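You operate a simulated robot arm through the tools that you are given. There is no shell and no other tool. Be economical: measure what you need, move in short steps, check, and stop when the job is done.

The job below is to be done with a simulated robot arm. You get a single attempt, and the scene is never put back.

Task
Seal the stub flange with the ring and the purple blank.
Fine: ring first; clamp shut, wing nut tight.

It is judged by the outcome, as a careful person would: the job done as asked, and still so three seconds after it is handed in. It fails if anything else is knocked over, pushed out of place, dropped, spilled or broken. A push-on lid holds only when it is set on centred and level and pressed home; a screw cap is set on level and turned clockwise until tight.

Robot
A 7-joint arm with a two-finger gripper, on a carriage that runs on a rail from [-11, 1802] to [4, -578] (x, y) and turns from -223 to 110 degrees about z. Base frame: it is fixed where the carriage stands at the start and does not move with it; the origin is on the floor, on the carriage's upright axis, x ahead of it, y to its left, z up; the surface under the hand at the start is at about z = 850. Units: mm, degrees, N and s.
Its first joint turns from -149.0 to 149.0 degrees. Places, roughly: blank [2500, -500, 1000]; clamp [800, -700, 900]; flat plug (3x2x9 cm) [600, -500, 900]; stub flange [900, -700, 900]. Payload 2.45 kg.
The tool frame sits at the grasp point between the pads (the TCP): z along the fingers, y along the line on which they close. The tips reach 26 mm beyond it. Largest opening 96 mm; the body of the gripper starts 69 mm behind the TCP.
Orientation is that of the tool frame in the base frame, as a unit quaternion [x, y, z, w]. With the fingers straight down and closing along the base's y, the tool's x points along the base's -x, its y along +y and its z along -z.

Tools
- The arm moves only by the tool step_arm. Its argument "moves" is a list of rows, each an object of numbers (a shift or turn left out is 0, a gripper value left out holds the last): "x", "y", "z": the shift along the base's x, y, z in units of 40 mm (1.0 is 40 mm); "wx", "wy", "wz": the turn, a rotation vector about the base's x, y, z in units of 4 degrees (1.0 is 4 degrees); "fingers": the opening in per cent of the stroke, from 0 (shut) to 100 (fully open). In form: [{"x": .., "y": .., "z": .., "wx": .., "wy": .., "wz": .., "fingers": ..}, ...]. A call has 1 to 8 rows; each row shifts and turns the commanded pose from where the row before left it. A call with a number of a shift or a turn outside -1 to 1 is refused whole. A row lasts 0.2 s, in which the tool goes at most 50 mm and 8.6 degrees; a call with a longer step from one row to the next is refused whole, and so is a gripper value outside its range. Where a pose cannot be reached the arm comes as near as it can. A force on the tool above 40 N (or 10 N above the force at the start of the call, whichever is more), or a blocked arm, ends the call early, and 0.2 s more pass. The fingers move at their own pace and stop on an object; they squeeze with about 26 N. The grip force told is the motor's: it shows also when the fingers shut on nothing. Time passes only in rows, and 0.2 s behind the last, so rows that do not move let the fingers close. The reply holds the time, the measured pose of the TCP, the force on the tool along the base axes, the opening and the grip force, in the units named above and with some noise, with the torque about the TCP (base axes, N m) and any sound that the robot's microphone picked up, and new pictures: "views" is both (left out), scene, wrist or none.
- Cameras (640 x 400 px; columns grow to the right, rows downward): "scene" is now at [13.2, 100.8, 1690.5]; the picture's right is [-0.77, -0.63, 0.00], its down [-0.34, 0.42, -0.84] and it looks along [0.53, -0.65, -0.54] (base axes); focal length 283 px, centre (320, 200). "wrist" rides on the gripper at [82, 3, -98] in the tool frame; the picture's right is [-0.04, 1.00, 0.00], its down [-0.73, -0.03, -0.68] and it looks along [-0.68, -0.03, 0.73] (tool axes); focal length 256 px, centre (320, 200). There is no depth. A picture from a camera that has moved, and an enlarged one, comes with that camera's place and axes in the base frame and with its lens.
- slide_trunk(by): slides the trunk up (or, below 0, down) by that many mm; the arm and the scene camera ride with it, the base frame stays. It gives what a move gives, with no picture.
- drive_base(legs): drives the robot by 1 to 6 legs, each [ahead, left, turn to the left] in mm, mm and degrees, along the robot's own axes; the way and the turn of a leg run together, so that a leg with both is an arc; at most 1500 mm and 180 degrees a leg. The arm and the cameras ride along, it lands a little off, and it stops where it bumps. It keeps to its track: a leg is cut to what the track allows. It gives what a move gives, and a new picture of the scene camera.
- head_to(pan, tilt): turns the head with the scene camera to pan (to the left, within 155 degrees either way) and tilt (down, from -29 to 69), counted from straight ahead of the robot. It gives what a move gives, and a new picture of the scene camera.
- enlarge(camera, box): a new picture of the part [left, top, right, bottom] of that camera's present view, enlarged. No time passes.
- finish_job(): hands the job in; it is judged then, once.

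Work in short steps. Places have to be worked out from the pictures, the camera data and where the tool is seen: move nearer, look again, correct. Check each grasp and each placing, and mend what went wrong. You have 120 turns and 260 pictures in all, those below and enlarged ones among them. Open the gripper and draw the arm clear of the work before you hand the job in, unless the task says otherwise; then end with one line.

The tools are called after "Call:" by a JSON object that holds its "api" and its "payload". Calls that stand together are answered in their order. step_arm: Moves the arm, as the interface text tells. Its arguments: {"type":"object","properties":{"moves":{"type":"array","items":{"type":"object","properties":{"x":{"type":"number"},"y":{"type":"number"},"z":{"type":"number"},"wx":{"type":"number"},"wy":{"type":"number"},"wz":{"type":"number"},"fingers":{"type":"number"}}}},"views":{"type":"string","enum":["both","scene","wrist","none"]}},"required":["moves"]} The other tools are called the same way: slide_trunk (by) slides the trunk up or down; drive_base (legs) drives the base; head_to (pan, tilt) turns the head that bears the scene camera; enlarge (camera, box) takes an enlarged picture of a part of a camera's view; finish_job () hands the job in.

At the start:

```text
time: 0.0
tcp_pos: [806.0, -428.2, 1250.4]
tcp_rot: [0.0, 1.0, 0.0, 0.0]
ft_force: [0.3, -0.6, 0.3]
moment: [-0.02, 0.01, -0.02]
finger_gap: 96.0
grasp_force: 0.1
trunk travel left (down, up): [-675.0, 35.0]
robot x, y, heading: [4.3, 2.3, 0.1]
head pan, tilt: [-50.7, 32.9]
```

scene: 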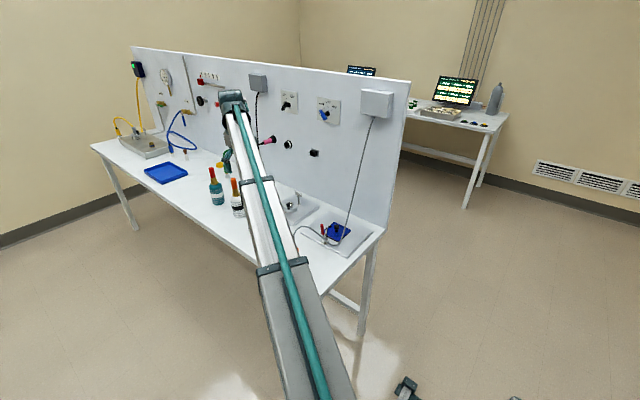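
wrist: 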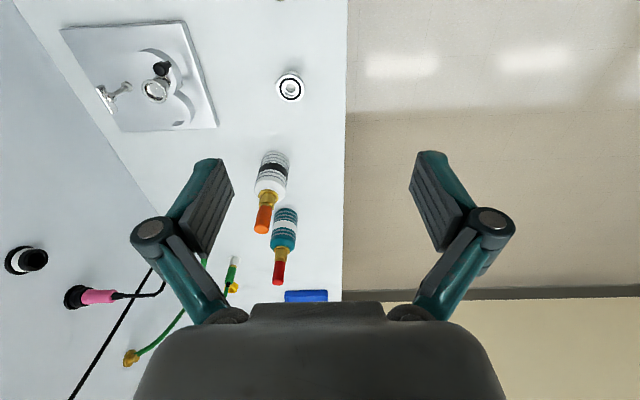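

The flange plate looks to be near [870,-714] with a small ringed part near [890,-490]. I'll enlarge both views to identify the parts.

Call:
{"api": "enlarge", "payload": {"camera": "wrist", "box": [40, 0, 340, 188]}}

Call:
{"api": "enlarge", "payload": {"camera": "scene", "box": [80, 40, 260, 200]}}

Call:
{"api": "enlarge", "payload": {"camera": "scene", "box": [200, 60, 400, 260]}}

```text
2.13 times, centred on (190, 94) of wrist
camera zoom: at [725.0, -424.5, 1348.9], right [0.04, 1.0, 0.0], down [0.73, -0.03, 0.68], along [0.68, -0.03, -0.73], focal length 545 px, centre (597, 426)
```

zoom: 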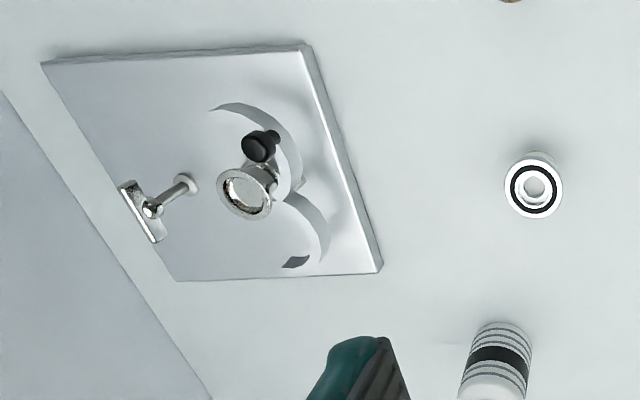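

```text
2.50 times, centred on (170, 120) of scene
camera zoom: at [13.2, 100.8, 1690.5], right [-0.77, -0.63, 0.0], down [-0.34, 0.42, -0.84], along [0.53, -0.65, -0.54], focal length 706 px, centre (695, 400)
```

zoom: 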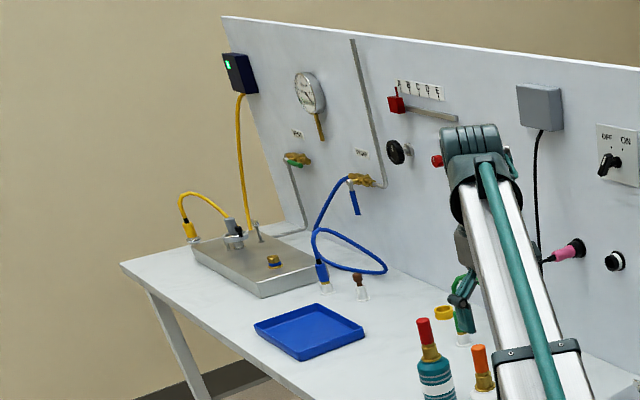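

```text
2.00 times, centred on (300, 160) of scene
camera zoom: at [13.2, 100.8, 1690.5], right [-0.77, -0.63, 0.0], down [-0.34, 0.42, -0.84], along [0.53, -0.65, -0.54], focal length 565 px, centre (360, 280)
```

zoom: 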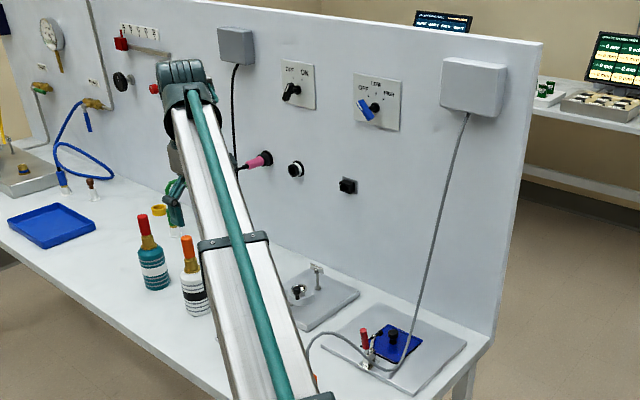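

The flange, clamp and ring candidate are on the plate table, but I see no purple blank yet. I'll look around with the head.

Call:
{"api": "head_to", "payload": {"pan": -10, "tilt": 25}}

Call:
{"api": "head_to", "payload": {"pan": 60, "tilt": 30}}

Call:
{"api": "head_to", "payload": {"pan": 140, "tilt": 30}}

Call:
{"api": "head_to", "payload": {"pan": -120, "tilt": 30}}

```text
time: 1.1
tcp_pos: [806.5, -429.5, 1249.5]
tcp_rot: [0.0, 1.0, 0.0, 0.0]
ft_force: [0.5, -0.3, -0.3]
moment: [0.01, -0.04, 0.01]
finger_gap: 95.9
grasp_force: 0.1
trunk travel left (down, up): [-675.0, 35.0]
robot x, y, heading: [-0.4, 1.6, -0.2]
head pan, tilt: [-10.0, 25.0]
camera scene: at [47.4, 153.7, 1703.0], right [-0.17, -0.98, 0.0], down [-0.42, 0.07, -0.91], along [0.89, -0.16, -0.42], focal length 283 px, centre (320, 200)
```

scene: 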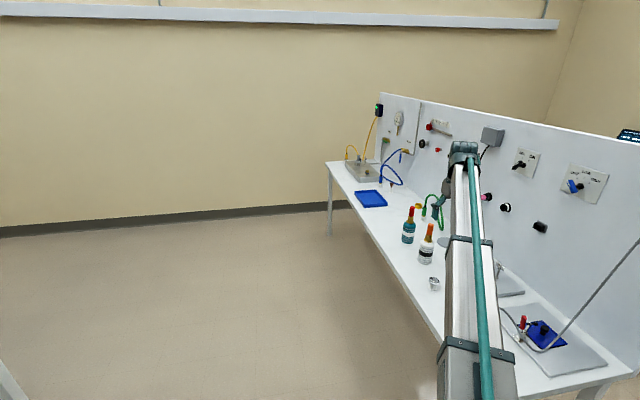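

```text
time: 2.5
tcp_pos: [806.7, -429.9, 1250.8]
tcp_rot: [0.0, 1.0, 0.0, 0.0]
ft_force: [0.7, 0.2, -0.3]
moment: [0.01, -0.04, 0.02]
finger_gap: 96.0
grasp_force: 0.1
trunk travel left (down, up): [-675.0, 35.0]
robot x, y, heading: [-0.8, -1.4, 0.1]
head pan, tilt: [60.0, 30.0]
camera scene: at [2.0, 248.1, 1695.1], right [0.87, -0.5, 0.0], down [-0.25, -0.43, -0.87], along [0.43, 0.75, -0.5], focal length 283 px, centre (320, 200)
```

scene: 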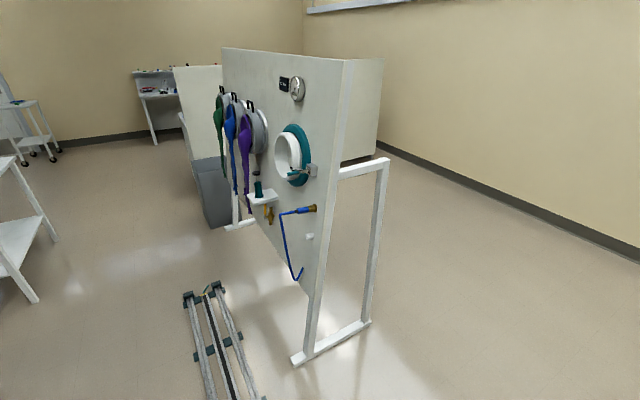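

```text
time: 4.0
tcp_pos: [807.4, -428.0, 1249.4]
tcp_rot: [0.001, 1.0, 0.0, 0.0]
ft_force: [0.4, 0.0, 0.2]
moment: [0.01, -0.01, -0.04]
finger_gap: 96.1
grasp_force: 0.1
trunk travel left (down, up): [-675.0, 35.0]
robot x, y, heading: [-2.7, 1.0, 0.1]
head pan, tilt: [140.0, 30.0]
camera scene: at [-112.5, 228.0, 1695.1], right [0.64, 0.77, 0.0], down [0.38, -0.32, -0.87], along [-0.66, 0.56, -0.5], focal length 283 px, centre (320, 200)
```

scene: 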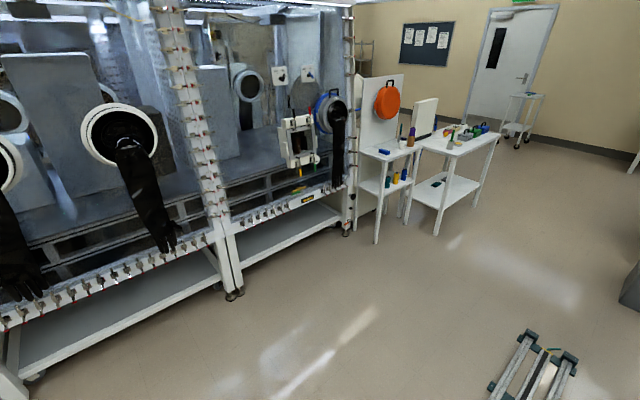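

```text
time: 7.6
tcp_pos: [807.4, -429.1, 1249.8]
tcp_rot: [0.0, 1.0, 0.0, 0.0]
ft_force: [-0.7, -0.1, 0.8]
moment: [0.0, -0.04, 0.01]
finger_gap: 96.0
grasp_force: 0.1
trunk travel left (down, up): [-675.0, 35.0]
robot x, y, heading: [0.7, -0.4, 0.0]
head pan, tilt: [-120.0, 30.0]
camera scene: at [-88.5, 91.5, 1695.1], right [-0.87, 0.5, 0.0], down [0.25, 0.43, -0.87], along [-0.43, -0.75, -0.5], focal length 283 px, centre (320, 200)
```

scene: 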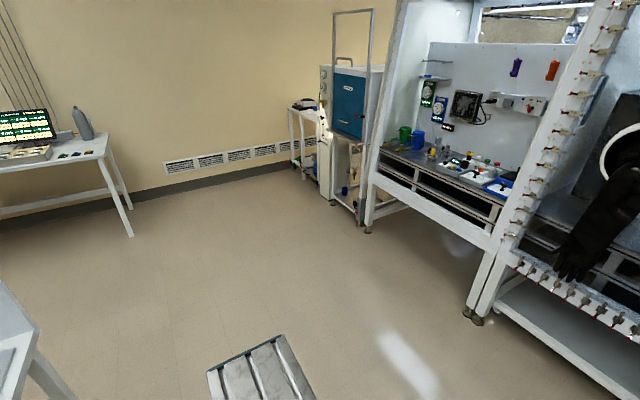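

No blank in those views. I'll look closely at the far end of the table, where the note puts the blank, and at the near plate.

Call:
{"api": "head_to", "payload": {"pan": -25, "tilt": 30}}

Call:
{"api": "enlarge", "payload": {"camera": "scene", "box": [220, 90, 380, 190]}}

Call:
{"api": "enlarge", "payload": {"camera": "scene", "box": [300, 150, 540, 300]}}

```text
time: 9.3
tcp_pos: [806.7, -428.4, 1250.3]
tcp_rot: [0.0, 1.0, -0.001, 0.0]
ft_force: [-0.3, -0.1, 0.7]
moment: [0.01, -0.04, 0.02]
finger_gap: 96.0
grasp_force: 0.1
trunk travel left (down, up): [-675.0, 35.0]
robot x, y, heading: [0.2, 1.2, -0.1]
head pan, tilt: [-25.0, 30.0]
camera scene: at [38.7, 131.5, 1695.1], right [-0.42, -0.91, 0.0], down [-0.45, 0.21, -0.87], along [0.78, -0.37, -0.5], focal length 283 px, centre (320, 200)
```

scene: 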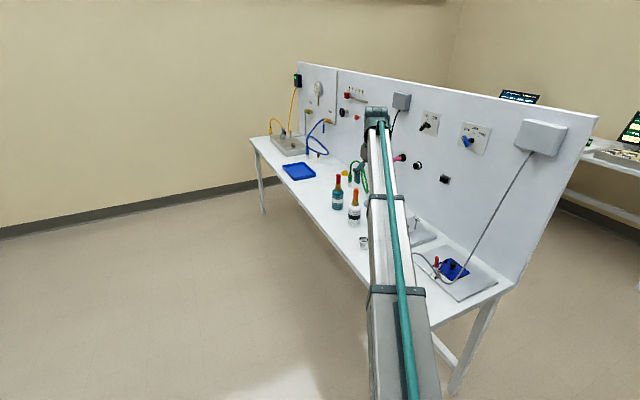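

```text
4.00 times, centred on (300, 140) of scene
camera zoom: at [38.7, 131.5, 1695.1], right [-0.42, -0.91, 0.0], down [-0.45, 0.21, -0.87], along [0.78, -0.37, -0.5], focal length 1130 px, centre (400, 440)
```

zoom: 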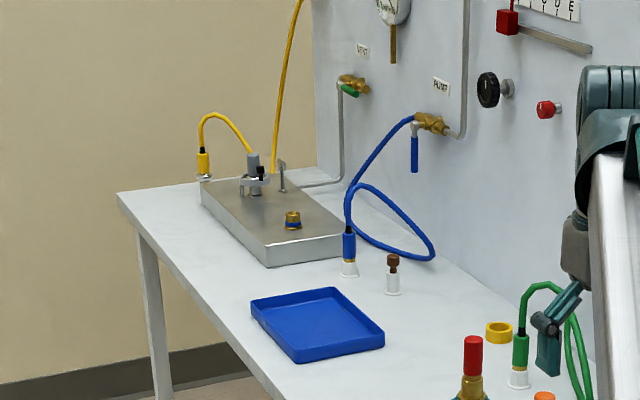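

```text
2.67 times, centred on (420, 225) of scene
camera zoom: at [38.7, 131.5, 1695.1], right [-0.42, -0.91, 0.0], down [-0.45, 0.21, -0.87], along [0.78, -0.37, -0.5], focal length 754 px, centre (53, 133)
```

zoom: 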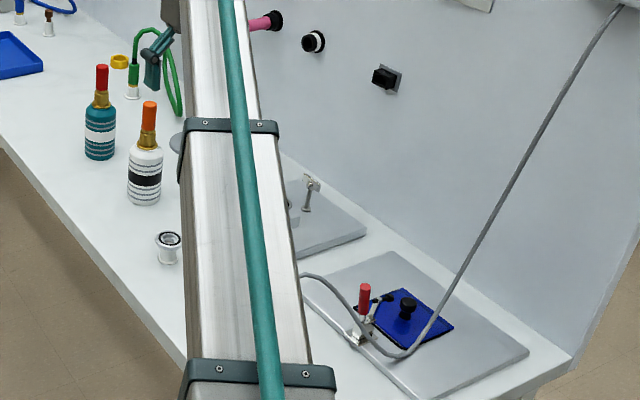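

Nothing purple is visible yet, and parts of the table are hidden behind the arm. I'll drive 300 mm right along the rail to bring the flange in reach and get a different view.

Call:
{"api": "drive_base", "payload": {"legs": [[0, -250, 0]]}}

Call:
{"api": "head_to", "payload": {"pan": -35, "tilt": 40}}

Call:
{"api": "step_arm", "payload": {"moves": [{}], "views": "wrist"}}

```text
time: 11.2
tcp_pos: [808.4, -681.2, 1249.3]
tcp_rot: [0.0, 1.0, 0.0, 0.0]
ft_force: [0.1, 0.6, -0.5]
moment: [0.03, -0.03, -0.04]
finger_gap: 95.7
grasp_force: 0.1
trunk travel left (down, up): [-675.0, 35.0]
robot x, y, heading: [0.8, -247.9, 0.2]
head pan, tilt: [-25.0, 30.0]
camera scene: at [40.3, -120.5, 1695.1], right [-0.42, -0.91, 0.0], down [-0.45, 0.21, -0.87], along [0.78, -0.37, -0.5], focal length 283 px, centre (320, 200)
```

scene: 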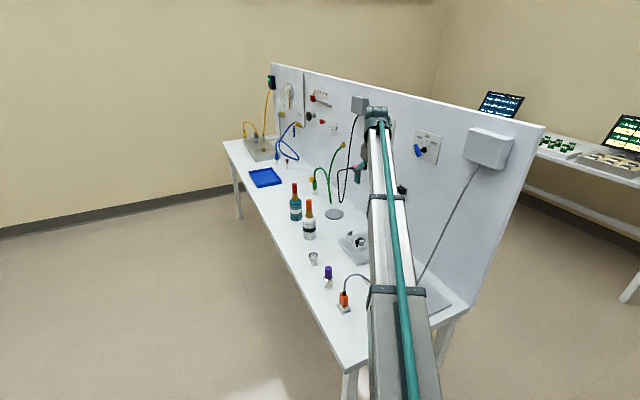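

```text
time: 11.9
tcp_pos: [807.8, -679.9, 1250.0]
tcp_rot: [-0.001, 1.0, 0.0, 0.0]
ft_force: [0.0, 0.4, -0.6]
moment: [0.0, 0.02, 0.03]
finger_gap: 96.0
grasp_force: 0.1
trunk travel left (down, up): [-675.0, 35.0]
robot x, y, heading: [2.6, -250.8, -0.2]
head pan, tilt: [-35.0, 40.0]
camera scene: at [28.0, -130.1, 1679.8], right [-0.57, -0.82, 0.0], down [-0.53, 0.37, -0.77], along [0.63, -0.44, -0.64], focal length 283 px, centre (320, 200)
```

scene: 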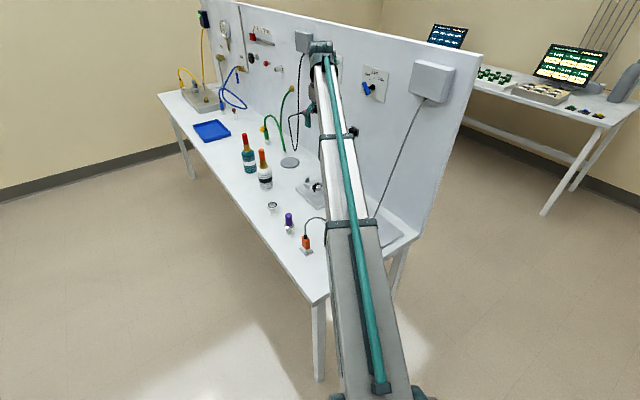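

```text
time: 12.3
tcp_pos: [808.5, -680.4, 1250.0]
tcp_rot: [0.0, 1.0, 0.0, 0.0]
ft_force: [-0.5, 0.0, 0.1]
moment: [0.0, 0.01, 0.0]
finger_gap: 95.9
grasp_force: 0.1
trunk travel left (down, up): [-675.0, 35.0]
robot x, y, heading: [3.5, -247.8, 0.1]
head pan, tilt: [-35.0, 40.0]
camera wrist: at [726.4, -675.8, 1348.9], right [0.04, 1.0, 0.0], down [0.73, -0.03, 0.68], along [0.68, -0.03, -0.73], focal length 256 px, centre (320, 200)
```

wrist: 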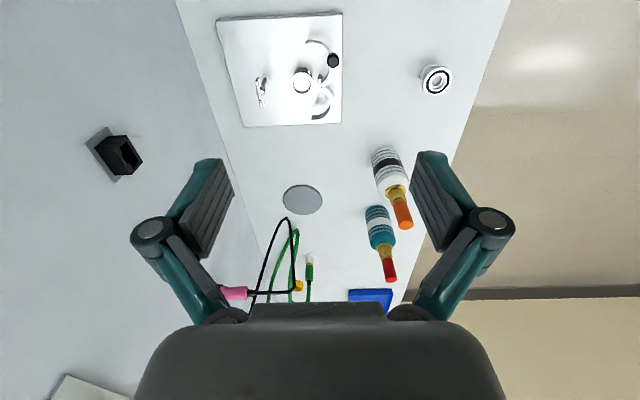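

A purple-topped part has appeared on the table near [760,-490]. Enlarging on it and the flange.

Call:
{"api": "enlarge", "payload": {"camera": "scene", "box": [250, 160, 346, 260]}}

Call:
{"api": "enlarge", "payload": {"camera": "wrist", "box": [200, 0, 360, 140]}}

```text
4.00 times, centred on (298, 210) of scene
camera zoom: at [27.9, -130.1, 1679.7], right [-0.57, -0.82, 0.0], down [-0.53, 0.37, -0.77], along [0.63, -0.44, -0.64], focal length 1130 px, centre (408, 160)
```

zoom: 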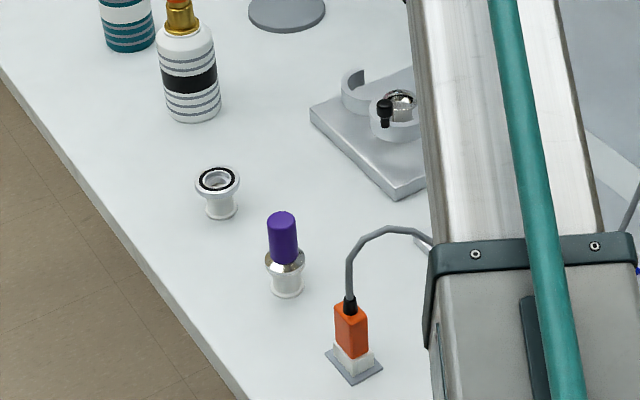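

```text
2.86 times, centred on (280, 70) of wrist
camera zoom: at [726.4, -675.8, 1348.9], right [0.04, 1.0, 0.0], down [0.73, -0.03, 0.68], along [0.68, -0.03, -0.73], focal length 731 px, centre (434, 571)
```

zoom: 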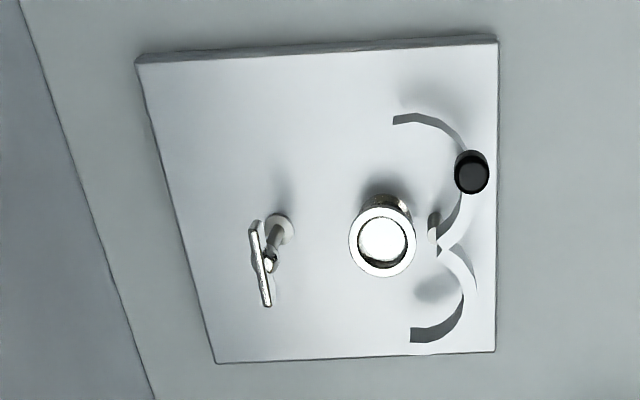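

The purple blank sits in a white holder near [760,-490], the ring in another near [888,-490], and the open clamp and T-headed wing nut are by the flange. I'll swing the hand back +y, then drive further right.

Call:
{"api": "step_arm", "payload": {"moves": [{"y": 1}, {"y": 1}, {"y": 1}, {"y": 1}, {"y": 1}, {"y": 1}], "views": "none"}}

Call:
{"api": "drive_base", "payload": {"legs": [[0, -230, 0]]}}

Call:
{"api": "step_arm", "payload": {"moves": [{"x": -0.5, "y": 0.5, "z": -1}, {"x": -0.5, "y": 0.5, "z": -1}, {"y": 0.5, "z": -1}], "views": "both"}}

```text
time: 13.7
tcp_pos: [807.3, -438.0, 1251.5]
tcp_rot: [0.001, 1.0, 0.001, 0.0]
ft_force: [-0.2, -0.4, -0.1]
moment: [0.0, 0.01, 0.0]
finger_gap: 95.9
grasp_force: 0.0
trunk travel left (down, up): [-675.0, 35.0]
robot x, y, heading: [0.8, -249.0, 0.0]
head pan, tilt: [-35.0, 40.0]
```

```text
time: 15.4
tcp_pos: [808.0, -669.1, 1249.7]
tcp_rot: [0.0, 1.0, 0.0, -0.001]
ft_force: [-0.2, -0.5, -0.4]
moment: [0.02, 0.01, 0.01]
finger_gap: 95.7
grasp_force: 0.0
trunk travel left (down, up): [-675.0, 35.0]
robot x, y, heading: [1.7, -478.8, -0.2]
head pan, tilt: [-35.0, 40.0]
camera scene: at [29.5, -359.7, 1679.8], right [-0.57, -0.82, 0.0], down [-0.53, 0.37, -0.77], along [0.63, -0.44, -0.64], focal length 283 px, centre (320, 200)
```

scene: 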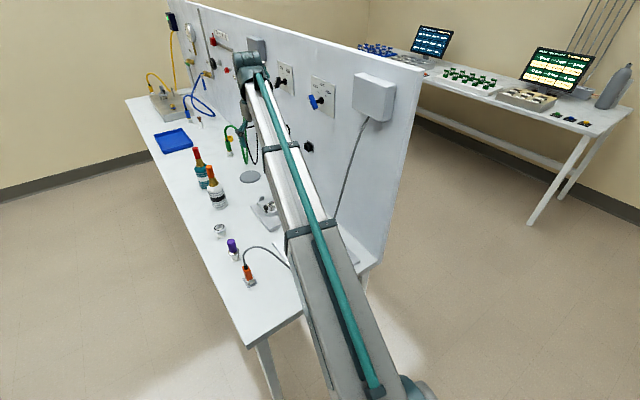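

```text
time: 16.2
tcp_pos: [770.4, -608.0, 1129.0]
tcp_rot: [0.001, 1.0, 0.0, 0.0]
ft_force: [0.8, 0.0, 0.2]
moment: [-0.01, 0.02, 0.01]
finger_gap: 96.2
grasp_force: 0.1
trunk travel left (down, up): [-675.0, 35.0]
robot x, y, heading: [2.3, -480.7, -0.1]
head pan, tilt: [-35.0, 40.0]
camera scene: at [29.8, -358.5, 1679.8], right [-0.57, -0.82, 0.0], down [-0.53, 0.37, -0.77], along [0.63, -0.44, -0.64], focal length 283 px, centre (320, 200)
camera wrist: at [688.0, -603.9, 1228.1], right [0.04, 1.0, 0.0], down [0.73, -0.03, 0.68], along [0.68, -0.03, -0.73], focal length 256 px, centre (320, 200)
```

scene: 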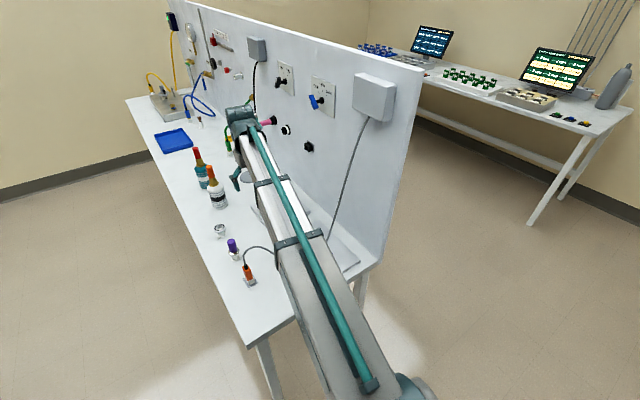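
wrist: 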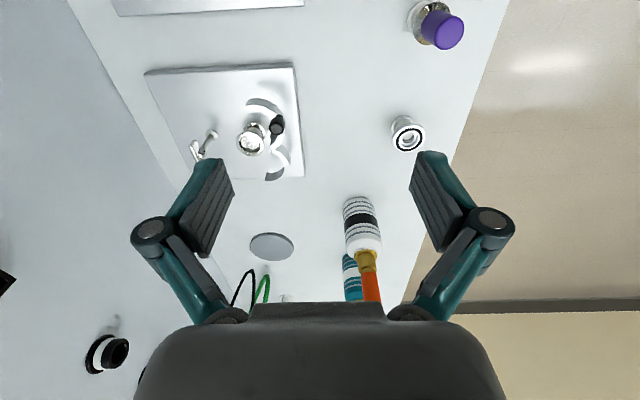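

Call:
{"api": "enlarge", "payload": {"camera": "wrist", "box": [140, 50, 310, 200]}}

Call:
{"api": "enlarge", "payload": {"camera": "wrist", "box": [370, 0, 490, 170]}}

```text
2.67 times, centred on (225, 125) of wrist
camera zoom: at [688.0, -603.9, 1228.1], right [0.04, 1.0, 0.0], down [0.73, -0.03, 0.68], along [0.68, -0.03, -0.73], focal length 683 px, centre (573, 400)
```

zoom: 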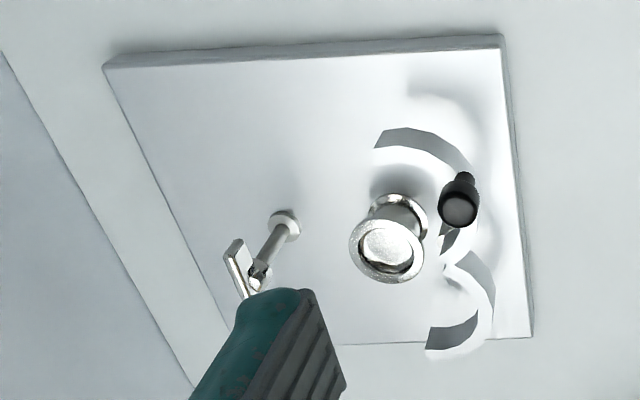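

```text
2.35 times, centred on (430, 85) of wrist
camera zoom: at [688.0, -603.9, 1228.1], right [0.04, 1.0, 0.0], down [0.73, -0.03, 0.68], along [0.68, -0.03, -0.73], focal length 602 px, centre (61, 471)
```

zoom: 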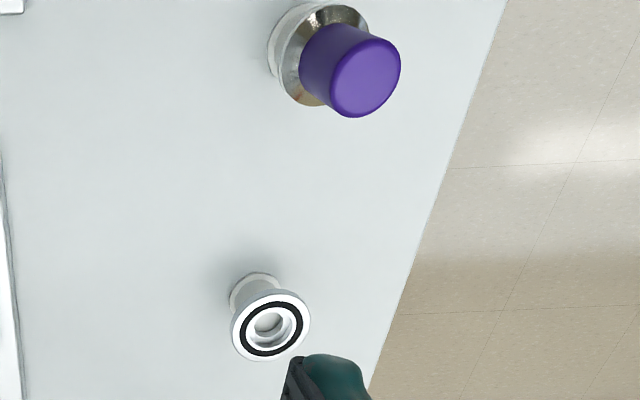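

Triangulating, the flange top is at about [875,-713,903], the knob near [853,-669], and the T-piece at about [876,-783,918]. I'll move in closer to understand the clamp mechanism.

Call:
{"api": "step_arm", "payload": {"moves": [{"y": -0.8, "z": -0.8}, {"y": -0.8, "z": -0.8}, {"y": -0.8, "z": -0.8}, {"x": -0.5, "y": -0.1, "z": -0.6}], "views": "wrist"}}

Call:
{"api": "enlarge", "payload": {"camera": "wrist", "box": [200, 60, 440, 210]}}

```text
time: 17.2
tcp_pos: [747.2, -709.2, 1010.4]
tcp_rot: [0.001, 1.0, 0.0, 0.0]
ft_force: [-0.3, 0.3, -0.2]
moment: [-0.01, 0.03, 0.02]
finger_gap: 96.2
grasp_force: 0.0
trunk travel left (down, up): [-675.0, 35.0]
robot x, y, heading: [2.7, -480.5, -0.3]
head pan, tilt: [-35.0, 40.0]
camera wrist: at [666.0, -704.8, 1108.7], right [0.04, 1.0, 0.0], down [0.73, -0.03, 0.68], along [0.68, -0.03, -0.73], focal length 256 px, centre (320, 200)
```

wrist: 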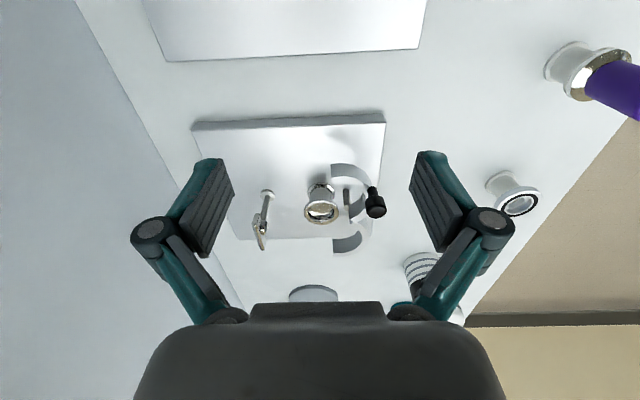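

```text
2.67 times, centred on (320, 135) of wrist
camera zoom: at [666.0, -704.8, 1108.7], right [0.04, 1.0, 0.0], down [0.73, -0.03, 0.68], along [0.68, -0.03, -0.73], focal length 683 px, centre (320, 373)
```

zoom: 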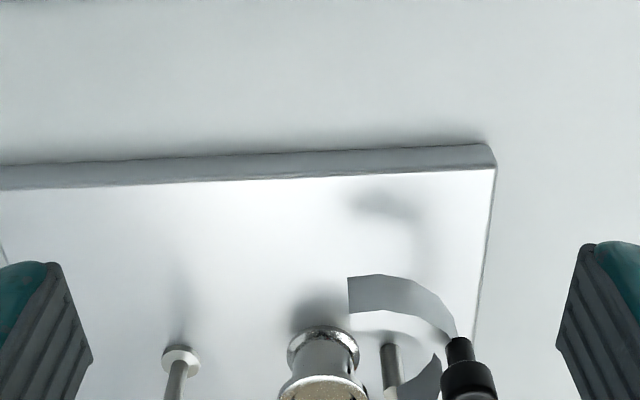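

I cut off the important part; enlarging again a bit lower.

Call:
{"api": "enlarge", "payload": {"camera": "wrist", "box": [235, 150, 405, 256]}}

```text
3.76 times, centred on (320, 203) of wrist
camera zoom: at [666.0, -704.8, 1108.7], right [0.04, 1.0, 0.0], down [0.73, -0.03, 0.68], along [0.68, -0.03, -0.73], focal length 964 px, centre (320, 189)
```

zoom: 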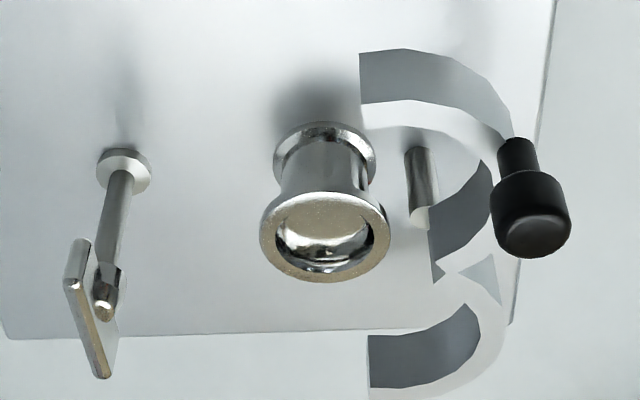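

The clamp is two half shells hinged on a small post on the +y side of the flange. A black knob sits on the near half, and the T-headed bolt stands on the -y side. I'll tilt the hand for a view straight down.

Call:
{"api": "step_arm", "payload": {"moves": [{"x": 0.4, "wy": 1}, {"x": 0.4, "wy": 1}, {"x": 0.4, "wy": 1}, {"x": 0.4, "wy": 1}, {"x": 0.4, "wy": 1}, {"x": 0.4, "wy": 1}, {"x": 0.3, "wy": 1}, {"x": 0.3, "wy": 1}], "views": "wrist"}}

Call:
{"api": "enlarge", "payload": {"camera": "wrist", "box": [235, 130, 405, 236]}}

```text
time: 19.0
tcp_pos: [854.8, -713.1, 983.5]
tcp_rot: [0.0, 0.975, -0.005, -0.223]
ft_force: [0.5, -0.1, -0.4]
moment: [0.0, -0.02, -0.01]
finger_gap: 95.7
grasp_force: 0.1
out of reach, approached as far as the arm can: row 7, 8
trunk travel left (down, up): [-675.0, 35.0]
robot x, y, heading: [2.4, -478.7, -0.0]
head pan, tilt: [-35.0, 40.0]
camera wrist: at [824.3, -707.7, 1106.9], right [0.03, 1.0, -0.03], down [0.96, -0.02, 0.29], along [0.29, -0.04, -0.96], focal length 256 px, centre (320, 200)
```

wrist: 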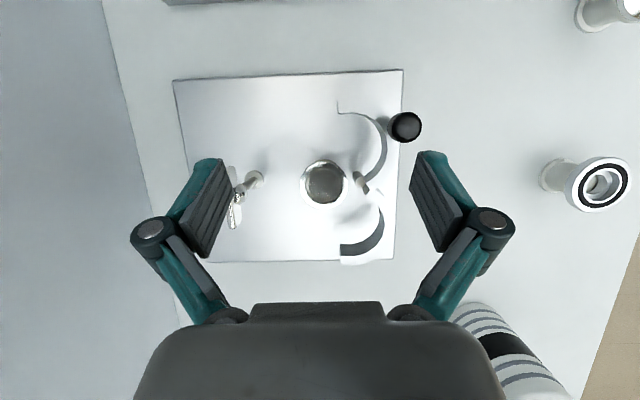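

```text
3.76 times, centred on (320, 183) of wrist
camera zoom: at [824.3, -707.7, 1106.9], right [0.03, 1.0, -0.03], down [0.96, -0.02, 0.29], along [0.29, -0.04, -0.96], focal length 964 px, centre (320, 264)
```

zoom: 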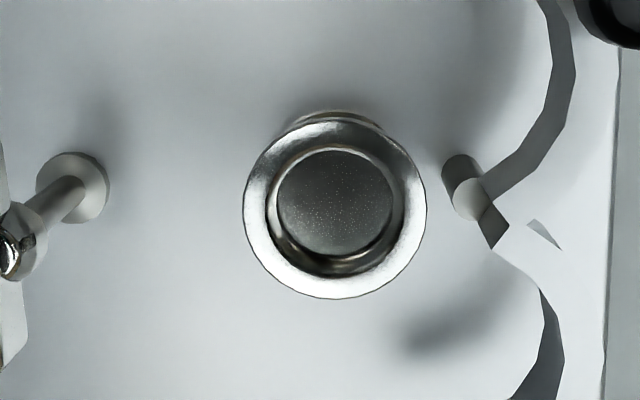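

Call:
{"api": "enlarge", "payload": {"camera": "wrist", "box": [210, 90, 430, 270]}}

```text
2.22 times, centred on (320, 180) of wrist
camera zoom: at [824.3, -707.7, 1106.9], right [0.03, 1.0, -0.03], down [0.96, -0.02, 0.29], along [0.29, -0.04, -0.96], focal length 569 px, centre (320, 244)
```

zoom: 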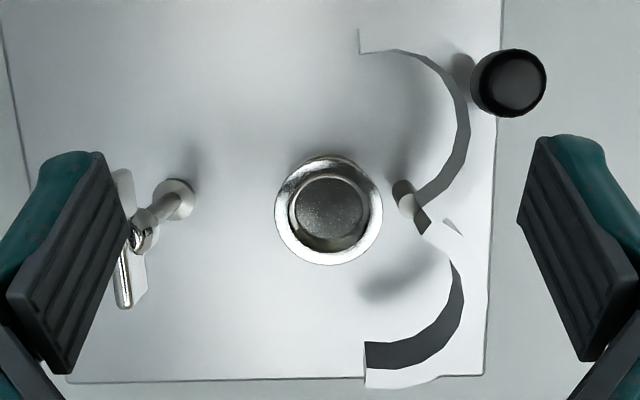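

The halves swing about a post at roughly [895,-676], and they close toward -y. Now I'll level the hand and take a close look at the ring on its holder, near [881,-484,895].

Call:
{"api": "step_arm", "payload": {"moves": [{"z": 0.8, "wy": -1}, {"y": 1, "wy": -1}, {"y": 1, "wy": -1}, {"y": 1, "wy": -1}, {"y": 1, "wy": -1}, {"y": 1, "wy": -1}, {"y": 0.7, "wy": -0.45}], "views": "wrist"}}

```text
time: 20.6
tcp_pos: [855.0, -484.3, 1012.2]
tcp_rot: [0.002, 1.0, -0.006, 0.001]
ft_force: [-0.1, 1.0, 0.6]
moment: [0.01, 0.03, 0.02]
finger_gap: 96.1
grasp_force: 0.0
trunk travel left (down, up): [-675.0, 35.0]
robot x, y, heading: [2.2, -478.6, 0.1]
head pan, tilt: [-35.0, 40.0]
camera wrist: at [773.2, -477.7, 1110.9], right [0.04, 1.0, -0.01], down [0.73, -0.02, 0.68], along [0.68, -0.04, -0.73], focal length 256 px, centre (320, 200)
```

wrist: 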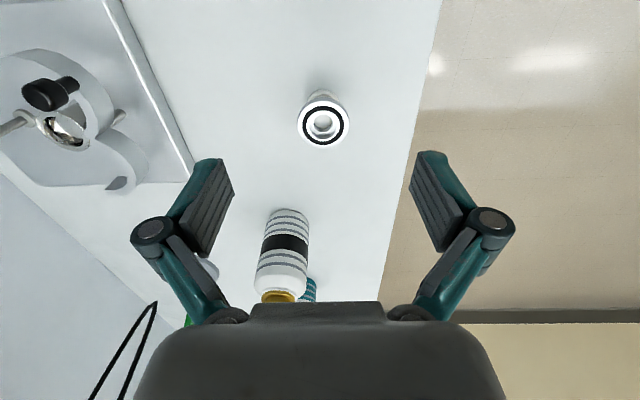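

The hand is level again. I'll back off and come down slightly so the ring is seen large.

Call:
{"api": "step_arm", "payload": {"moves": [{"x": -0.4, "z": -0.6}, {"x": -0.4, "z": -0.6}], "views": "none"}}

Call:
{"api": "enlarge", "payload": {"camera": "wrist", "box": [240, 80, 400, 200]}}

Call:
{"api": "enlarge", "payload": {"camera": "scene", "box": [180, 190, 280, 290]}}

```text
time: 21.2
tcp_pos: [824.4, -485.1, 965.8]
tcp_rot: [0.001, 1.0, -0.007, 0.001]
ft_force: [0.2, -0.1, -0.1]
moment: [0.0, -0.01, -0.03]
finger_gap: 95.8
grasp_force: 0.0
trunk travel left (down, up): [-675.0, 35.0]
robot x, y, heading: [3.4, -480.5, 0.0]
head pan, tilt: [-35.0, 40.0]
```

```text
3.33 times, centred on (320, 140) of wrist
camera zoom: at [741.1, -479.4, 1064.6], right [0.04, 1.0, -0.01], down [0.73, -0.02, 0.68], along [0.68, -0.04, -0.73], focal length 853 px, centre (320, 400)
```

zoom: 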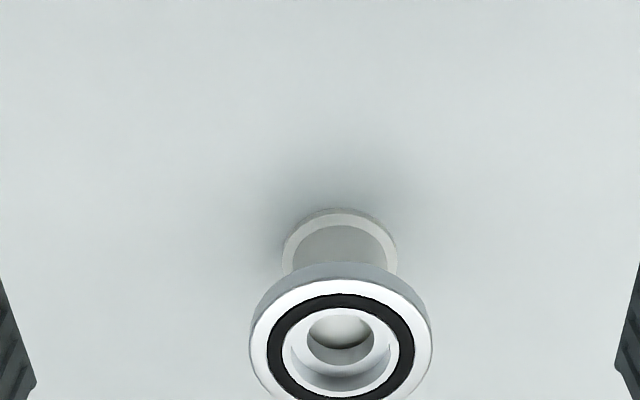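

```text
4.00 times, centred on (230, 240) of scene
camera zoom: at [29.5, -358.7, 1679.8], right [-0.57, -0.82, 0.0], down [-0.53, 0.37, -0.77], along [0.63, -0.44, -0.64], focal length 1130 px, centre (680, 40)
```

zoom: 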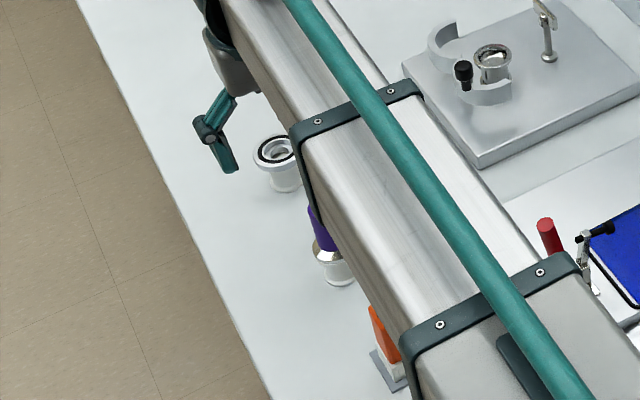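

The ring is a metal rim about 46 mm wide with the O-ring on top, and it overhangs the holder neck. Gripping along x keeps the fingers clear of the clamp hinge, so I'll turn the hand -90° about z.

Call:
{"api": "step_arm", "payload": {"moves": [{"z": 1, "x": 0.5, "wz": -1}, {"x": 0.5, "wz": -1}, {"x": 0.4, "wz": -1}, {"wz": -1}, {"wz": -1}, {"wz": -1}, {"wz": -1}, {"wz": -1}], "views": "none"}}

Call:
{"api": "step_arm", "payload": {"moves": [{"wz": -1}, {"wz": -1}, {"wz": -1}, {"wz": -1}, {"wz": -1}, {"wz": -1}, {"wz": -1}, {"wz": -1}], "views": "none"}}

Call:
{"api": "step_arm", "payload": {"moves": [{"wz": -1}, {"wz": -1}, {"wz": -1}, {"wz": -1}, {"wz": -1}, {"wz": -1}, {"wz": -0.3}], "views": "wrist"}}

```text
time: 23.0
tcp_pos: [880.1, -484.8, 1005.1]
tcp_rot: [0.277, 0.961, -0.006, -0.002]
ft_force: [-0.5, -0.4, -0.8]
moment: [0.04, 0.01, 0.03]
finger_gap: 96.2
grasp_force: 0.0
trunk travel left (down, up): [-675.0, 35.0]
robot x, y, heading: [0.8, -480.5, 0.1]
head pan, tilt: [-35.0, 40.0]
```

```text
time: 24.8
tcp_pos: [879.6, -486.1, 1005.4]
tcp_rot: [0.532, 0.847, -0.005, -0.003]
ft_force: [-0.2, 0.0, 0.5]
moment: [-0.02, -0.01, 0.01]
finger_gap: 96.1
grasp_force: 0.0
trunk travel left (down, up): [-675.0, 35.0]
robot x, y, heading: [4.3, -476.6, -0.3]
head pan, tilt: [-35.0, 40.0]
```

```text
time: 26.4
tcp_pos: [879.5, -484.3, 1005.5]
tcp_rot: [0.703, 0.712, -0.005, -0.005]
ft_force: [-0.4, 0.3, -1.0]
moment: [0.01, -0.01, 0.02]
finger_gap: 96.0
grasp_force: 0.1
trunk travel left (down, up): [-675.0, 35.0]
robot x, y, heading: [1.1, -477.2, 0.1]
head pan, tilt: [-35.0, 40.0]
camera wrist: at [882.8, -401.7, 1104.3], right [1.0, -0.03, -0.01], down [-0.01, -0.73, 0.68], along [-0.03, -0.68, -0.73], focal length 256 px, centre (320, 200)
```

wrist: 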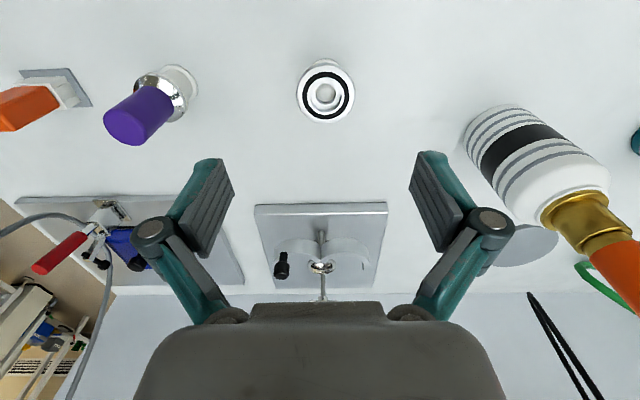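

The ring reads as about [881,-480] from this side. I'll descend part of the way and re-measure.

Call:
{"api": "step_arm", "payload": {"moves": [{"z": -0.7}, {"z": -0.7}], "views": "wrist"}}

Call:
{"api": "enlarge", "payload": {"camera": "wrist", "box": [240, 50, 400, 150]}}

```text
time: 27.0
tcp_pos: [880.9, -485.0, 948.6]
tcp_rot: [0.703, 0.712, -0.005, -0.004]
ft_force: [-0.3, 0.5, 0.0]
moment: [0.0, 0.01, 0.0]
finger_gap: 95.8
grasp_force: 0.0
trunk travel left (down, up): [-675.0, 35.0]
robot x, y, heading: [1.4, -479.2, -0.0]
head pan, tilt: [-35.0, 40.0]
camera wrist: at [883.3, -401.7, 1048.0], right [1.0, -0.03, -0.01], down [-0.01, -0.73, 0.68], along [-0.03, -0.68, -0.73], focal length 256 px, centre (320, 200)
```

wrist: 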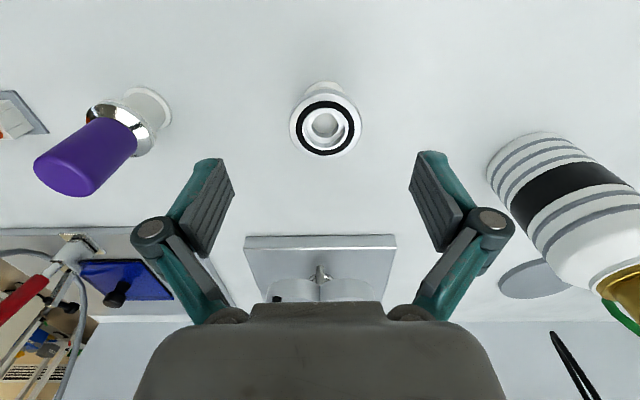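

```text
4.00 times, centred on (320, 100) of wrist
camera zoom: at [883.3, -401.7, 1048.0], right [1.0, -0.03, -0.01], down [-0.01, -0.73, 0.68], along [-0.03, -0.68, -0.73], focal length 1024 px, centre (320, 600)
```

zoom: 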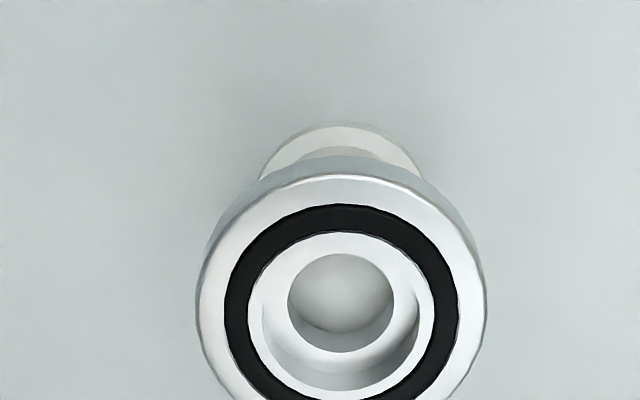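

The ring top is at about [882,-479,898]. I'll shift 6 mm in y, narrow the fingers to about 66 mm and descend so they straddle the rim.

Call:
{"api": "step_arm", "payload": {"moves": [{"x": 0.03, "y": 0.15, "fingers": 70}, {"z": -0.5}, {"z": -0.55}], "views": "both"}}

```text
time: 27.8
tcp_pos: [879.8, -478.2, 907.7]
tcp_rot: [0.703, 0.712, -0.004, -0.003]
ft_force: [-0.3, -0.8, 0.4]
moment: [0.03, -0.01, 0.01]
finger_gap: 67.6
grasp_force: 0.2
trunk travel left (down, up): [-675.0, 35.0]
robot x, y, heading: [-1.1, -478.6, -0.1]
head pan, tilt: [-35.0, 40.0]
camera scene: at [29.7, -358.7, 1679.8], right [-0.57, -0.82, 0.0], down [-0.53, 0.37, -0.77], along [0.63, -0.44, -0.64], focal length 283 px, centre (320, 200)
camera wrist: at [882.9, -394.9, 1006.1], right [1.0, -0.03, -0.01], down [-0.01, -0.73, 0.68], along [-0.03, -0.68, -0.73], focal length 256 px, centre (320, 200)
```

scene: 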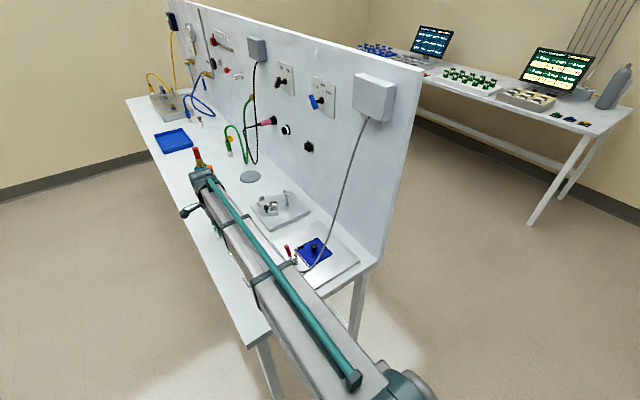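
wrist: 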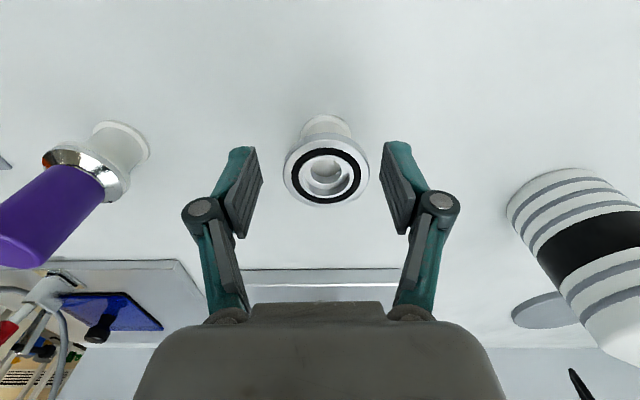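

The ring lies between the fingers at the right depth and nearly centred. I'll nudge 1.5 mm in x and close.

Call:
{"api": "step_arm", "payload": {"moves": [{"x": 0.04, "fingers": 60}, {"fingers": 45}, {"fingers": 40}, {"fingers": 40}], "views": "wrist"}}

```text
time: 28.8
tcp_pos: [882.1, -478.4, 906.9]
tcp_rot: [0.703, 0.711, -0.004, -0.002]
ft_force: [7.6, 0.4, 2.9]
moment: [0.04, -0.21, 0.03]
finger_gap: 46.7
grasp_force: 26.1
trunk travel left (down, up): [-675.0, 35.0]
robot x, y, heading: [3.5, -475.6, -0.1]
head pan, tilt: [-35.0, 40.0]
camera wrist: at [885.7, -395.3, 1005.7], right [1.0, -0.03, -0.01], down [-0.01, -0.73, 0.68], along [-0.03, -0.68, -0.73], focal length 256 px, centre (320, 200)
```

wrist: 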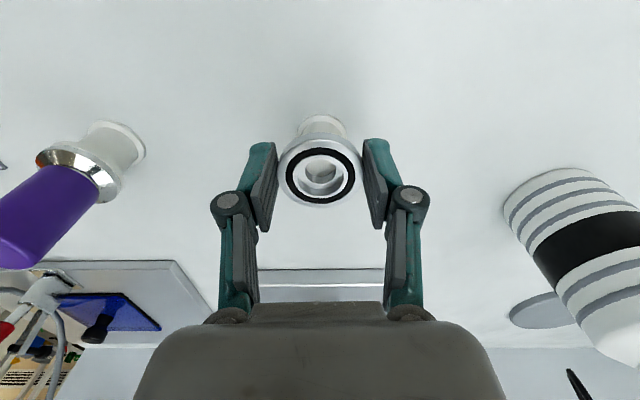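

Gripped at 46.7 mm. Lifting gently straight up to see whether the ring comes off its holder.

Call:
{"api": "step_arm", "payload": {"moves": [{"x": 0.03, "z": 0.1}, {"z": 0.2}, {"z": 0.4}, {"z": 0.5}], "views": "wrist"}}

Call:
{"api": "enlarge", "payload": {"camera": "wrist", "box": [240, 60, 400, 220]}}

```text
time: 29.8
tcp_pos: [883.8, -477.5, 955.4]
tcp_rot: [0.703, 0.711, -0.006, -0.004]
ft_force: [0.4, -0.8, -0.8]
moment: [0.02, -0.01, -0.02]
finger_gap: 46.8
grasp_force: 26.3
trunk travel left (down, up): [-675.0, 35.0]
robot x, y, heading: [1.9, -476.8, -0.3]
head pan, tilt: [-35.0, 40.0]
camera wrist: at [886.4, -394.7, 1054.5], right [1.0, -0.03, -0.01], down [-0.01, -0.73, 0.68], along [-0.03, -0.68, -0.73], focal length 256 px, centre (320, 200)
```

wrist: 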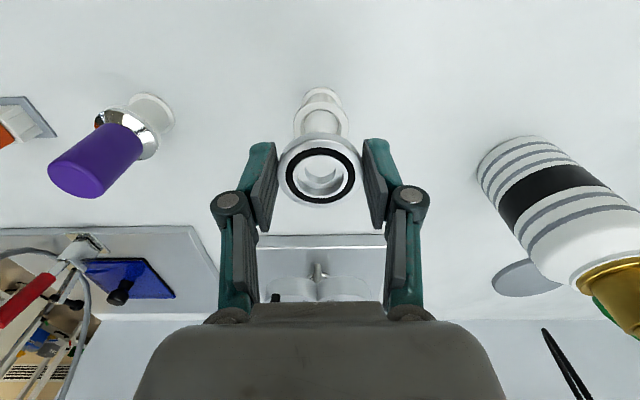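

```text
2.50 times, centred on (320, 140) of wrist
camera zoom: at [886.4, -394.7, 1054.5], right [1.0, -0.03, -0.01], down [-0.01, -0.73, 0.68], along [-0.03, -0.68, -0.73], focal length 640 px, centre (320, 350)
```

zoom: 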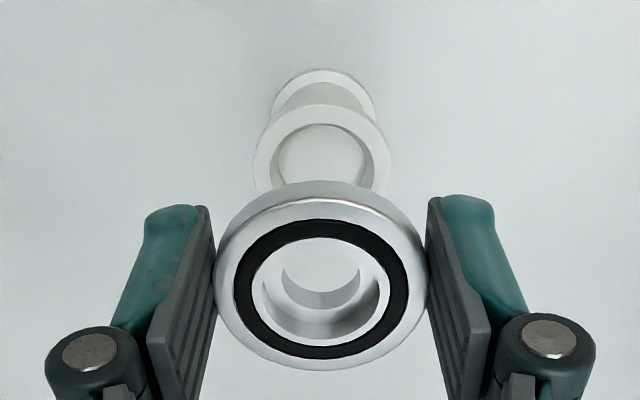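

The ring is held cleanly, about 1.5 mm toward +y of the TCP. I'll carry it to above the flange.

Call:
{"api": "step_arm", "payload": {"moves": [{"z": 1}, {"y": -0.9, "x": -0.05}, {"y": -1, "x": -0.05}, {"y": -1, "x": -0.05}, {"y": -1, "x": -0.05}, {"y": -1}, {"y": -0.6}], "views": "wrist"}}

Call:
{"api": "enlarge", "payload": {"camera": "wrist", "box": [220, 40, 420, 200]}}

```text
time: 31.4
tcp_pos: [875.7, -701.3, 995.5]
tcp_rot: [0.703, 0.711, -0.005, -0.005]
ft_force: [0.1, 0.7, -0.3]
moment: [0.02, 0.0, 0.01]
finger_gap: 46.7
grasp_force: 26.0
trunk travel left (down, up): [-675.0, 35.0]
robot x, y, heading: [4.2, -479.8, 0.0]
head pan, tilt: [-35.0, 40.0]
camera wrist: at [879.4, -618.1, 1094.3], right [1.0, -0.03, -0.01], down [-0.01, -0.73, 0.68], along [-0.03, -0.68, -0.73], focal length 256 px, centre (320, 200)
```

wrist: 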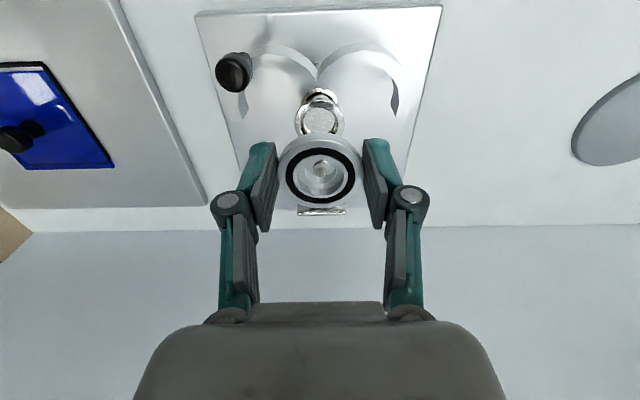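

```text
2.50 times, centred on (320, 120) of wrist
camera zoom: at [879.4, -618.1, 1094.3], right [1.0, -0.03, -0.01], down [-0.01, -0.73, 0.68], along [-0.03, -0.68, -0.73], focal length 640 px, centre (320, 400)
```

zoom: 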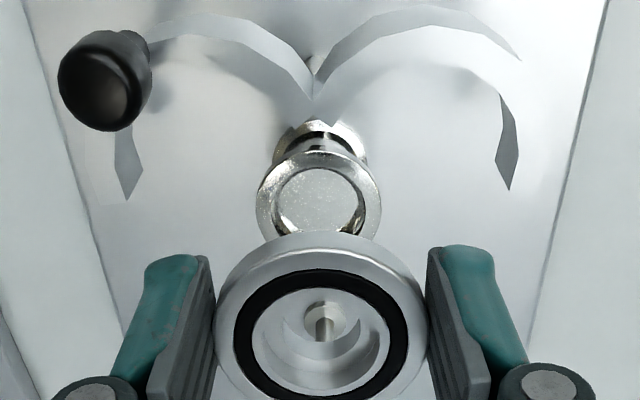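

Flange centre reads about [874,-711,903] here. I'll align to TCP [874,-712.5] and lower to just above for a check.

Call:
{"api": "step_arm", "payload": {"moves": [{"x": -0.04, "y": -0.28}, {"z": -0.6}, {"z": -0.6}], "views": "wrist"}}

Call:
{"api": "enlarge", "payload": {"camera": "wrist", "box": [240, 80, 400, 220]}}

```text
time: 32.2
tcp_pos: [875.3, -711.7, 948.6]
tcp_rot: [0.703, 0.711, -0.005, -0.003]
ft_force: [-0.6, 0.3, 0.3]
moment: [0.01, 0.0, -0.02]
finger_gap: 46.9
grasp_force: 26.0
trunk travel left (down, up): [-675.0, 35.0]
robot x, y, heading: [1.6, -484.4, 0.1]
head pan, tilt: [-35.0, 40.0]
camera wrist: at [877.4, -628.4, 1046.5], right [1.0, -0.03, -0.01], down [-0.01, -0.73, 0.68], along [-0.03, -0.68, -0.73], focal length 256 px, centre (320, 200)
```

wrist: 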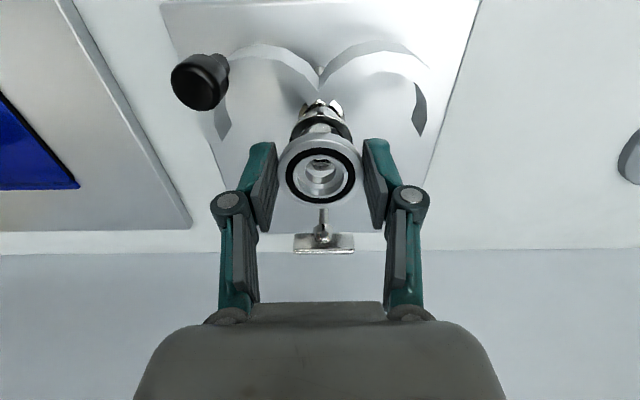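

```text
2.86 times, centred on (320, 150) of wrist
camera zoom: at [877.4, -628.4, 1046.5], right [1.0, -0.03, -0.01], down [-0.01, -0.73, 0.68], along [-0.03, -0.68, -0.73], focal length 731 px, centre (320, 343)
```

zoom: 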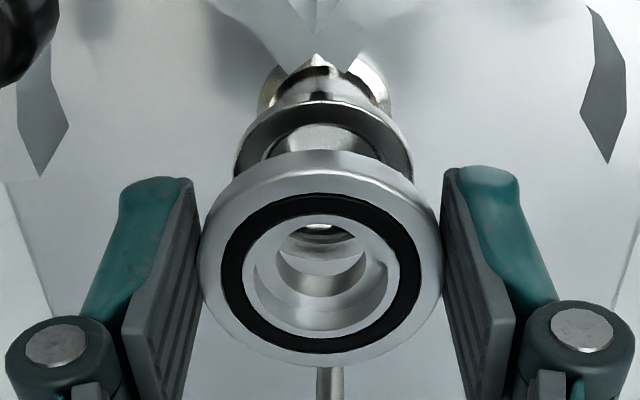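

It's nearly aligned, though the flange centre seems 2–4 mm further toward -y. I'll shift 2 mm, lower 15 mm and check again.

Call:
{"api": "step_arm", "payload": {"moves": [{"y": -0.05, "z": -0.2}, {"z": -0.2}], "views": "none"}}

Call:
{"api": "enlarge", "payload": {"camera": "wrist", "box": [250, 90, 390, 220]}}

```text
time: 32.8
tcp_pos: [874.3, -712.1, 931.4]
tcp_rot: [0.703, 0.712, -0.005, -0.003]
ft_force: [0.4, -0.2, 0.3]
moment: [-0.01, 0.01, -0.02]
finger_gap: 46.8
grasp_force: 26.0
trunk travel left (down, up): [-675.0, 35.0]
robot x, y, heading: [3.0, -480.1, -0.3]
head pan, tilt: [-35.0, 40.0]
```

```text
3.08 times, centred on (320, 155) of wrist
camera zoom: at [877.2, -629.7, 1030.2], right [1.0, -0.03, -0.01], down [-0.01, -0.73, 0.68], along [-0.03, -0.68, -0.73], focal length 788 px, centre (320, 338)
```

zoom: 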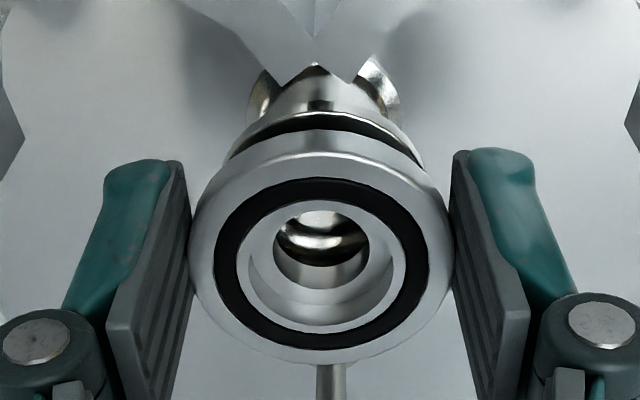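

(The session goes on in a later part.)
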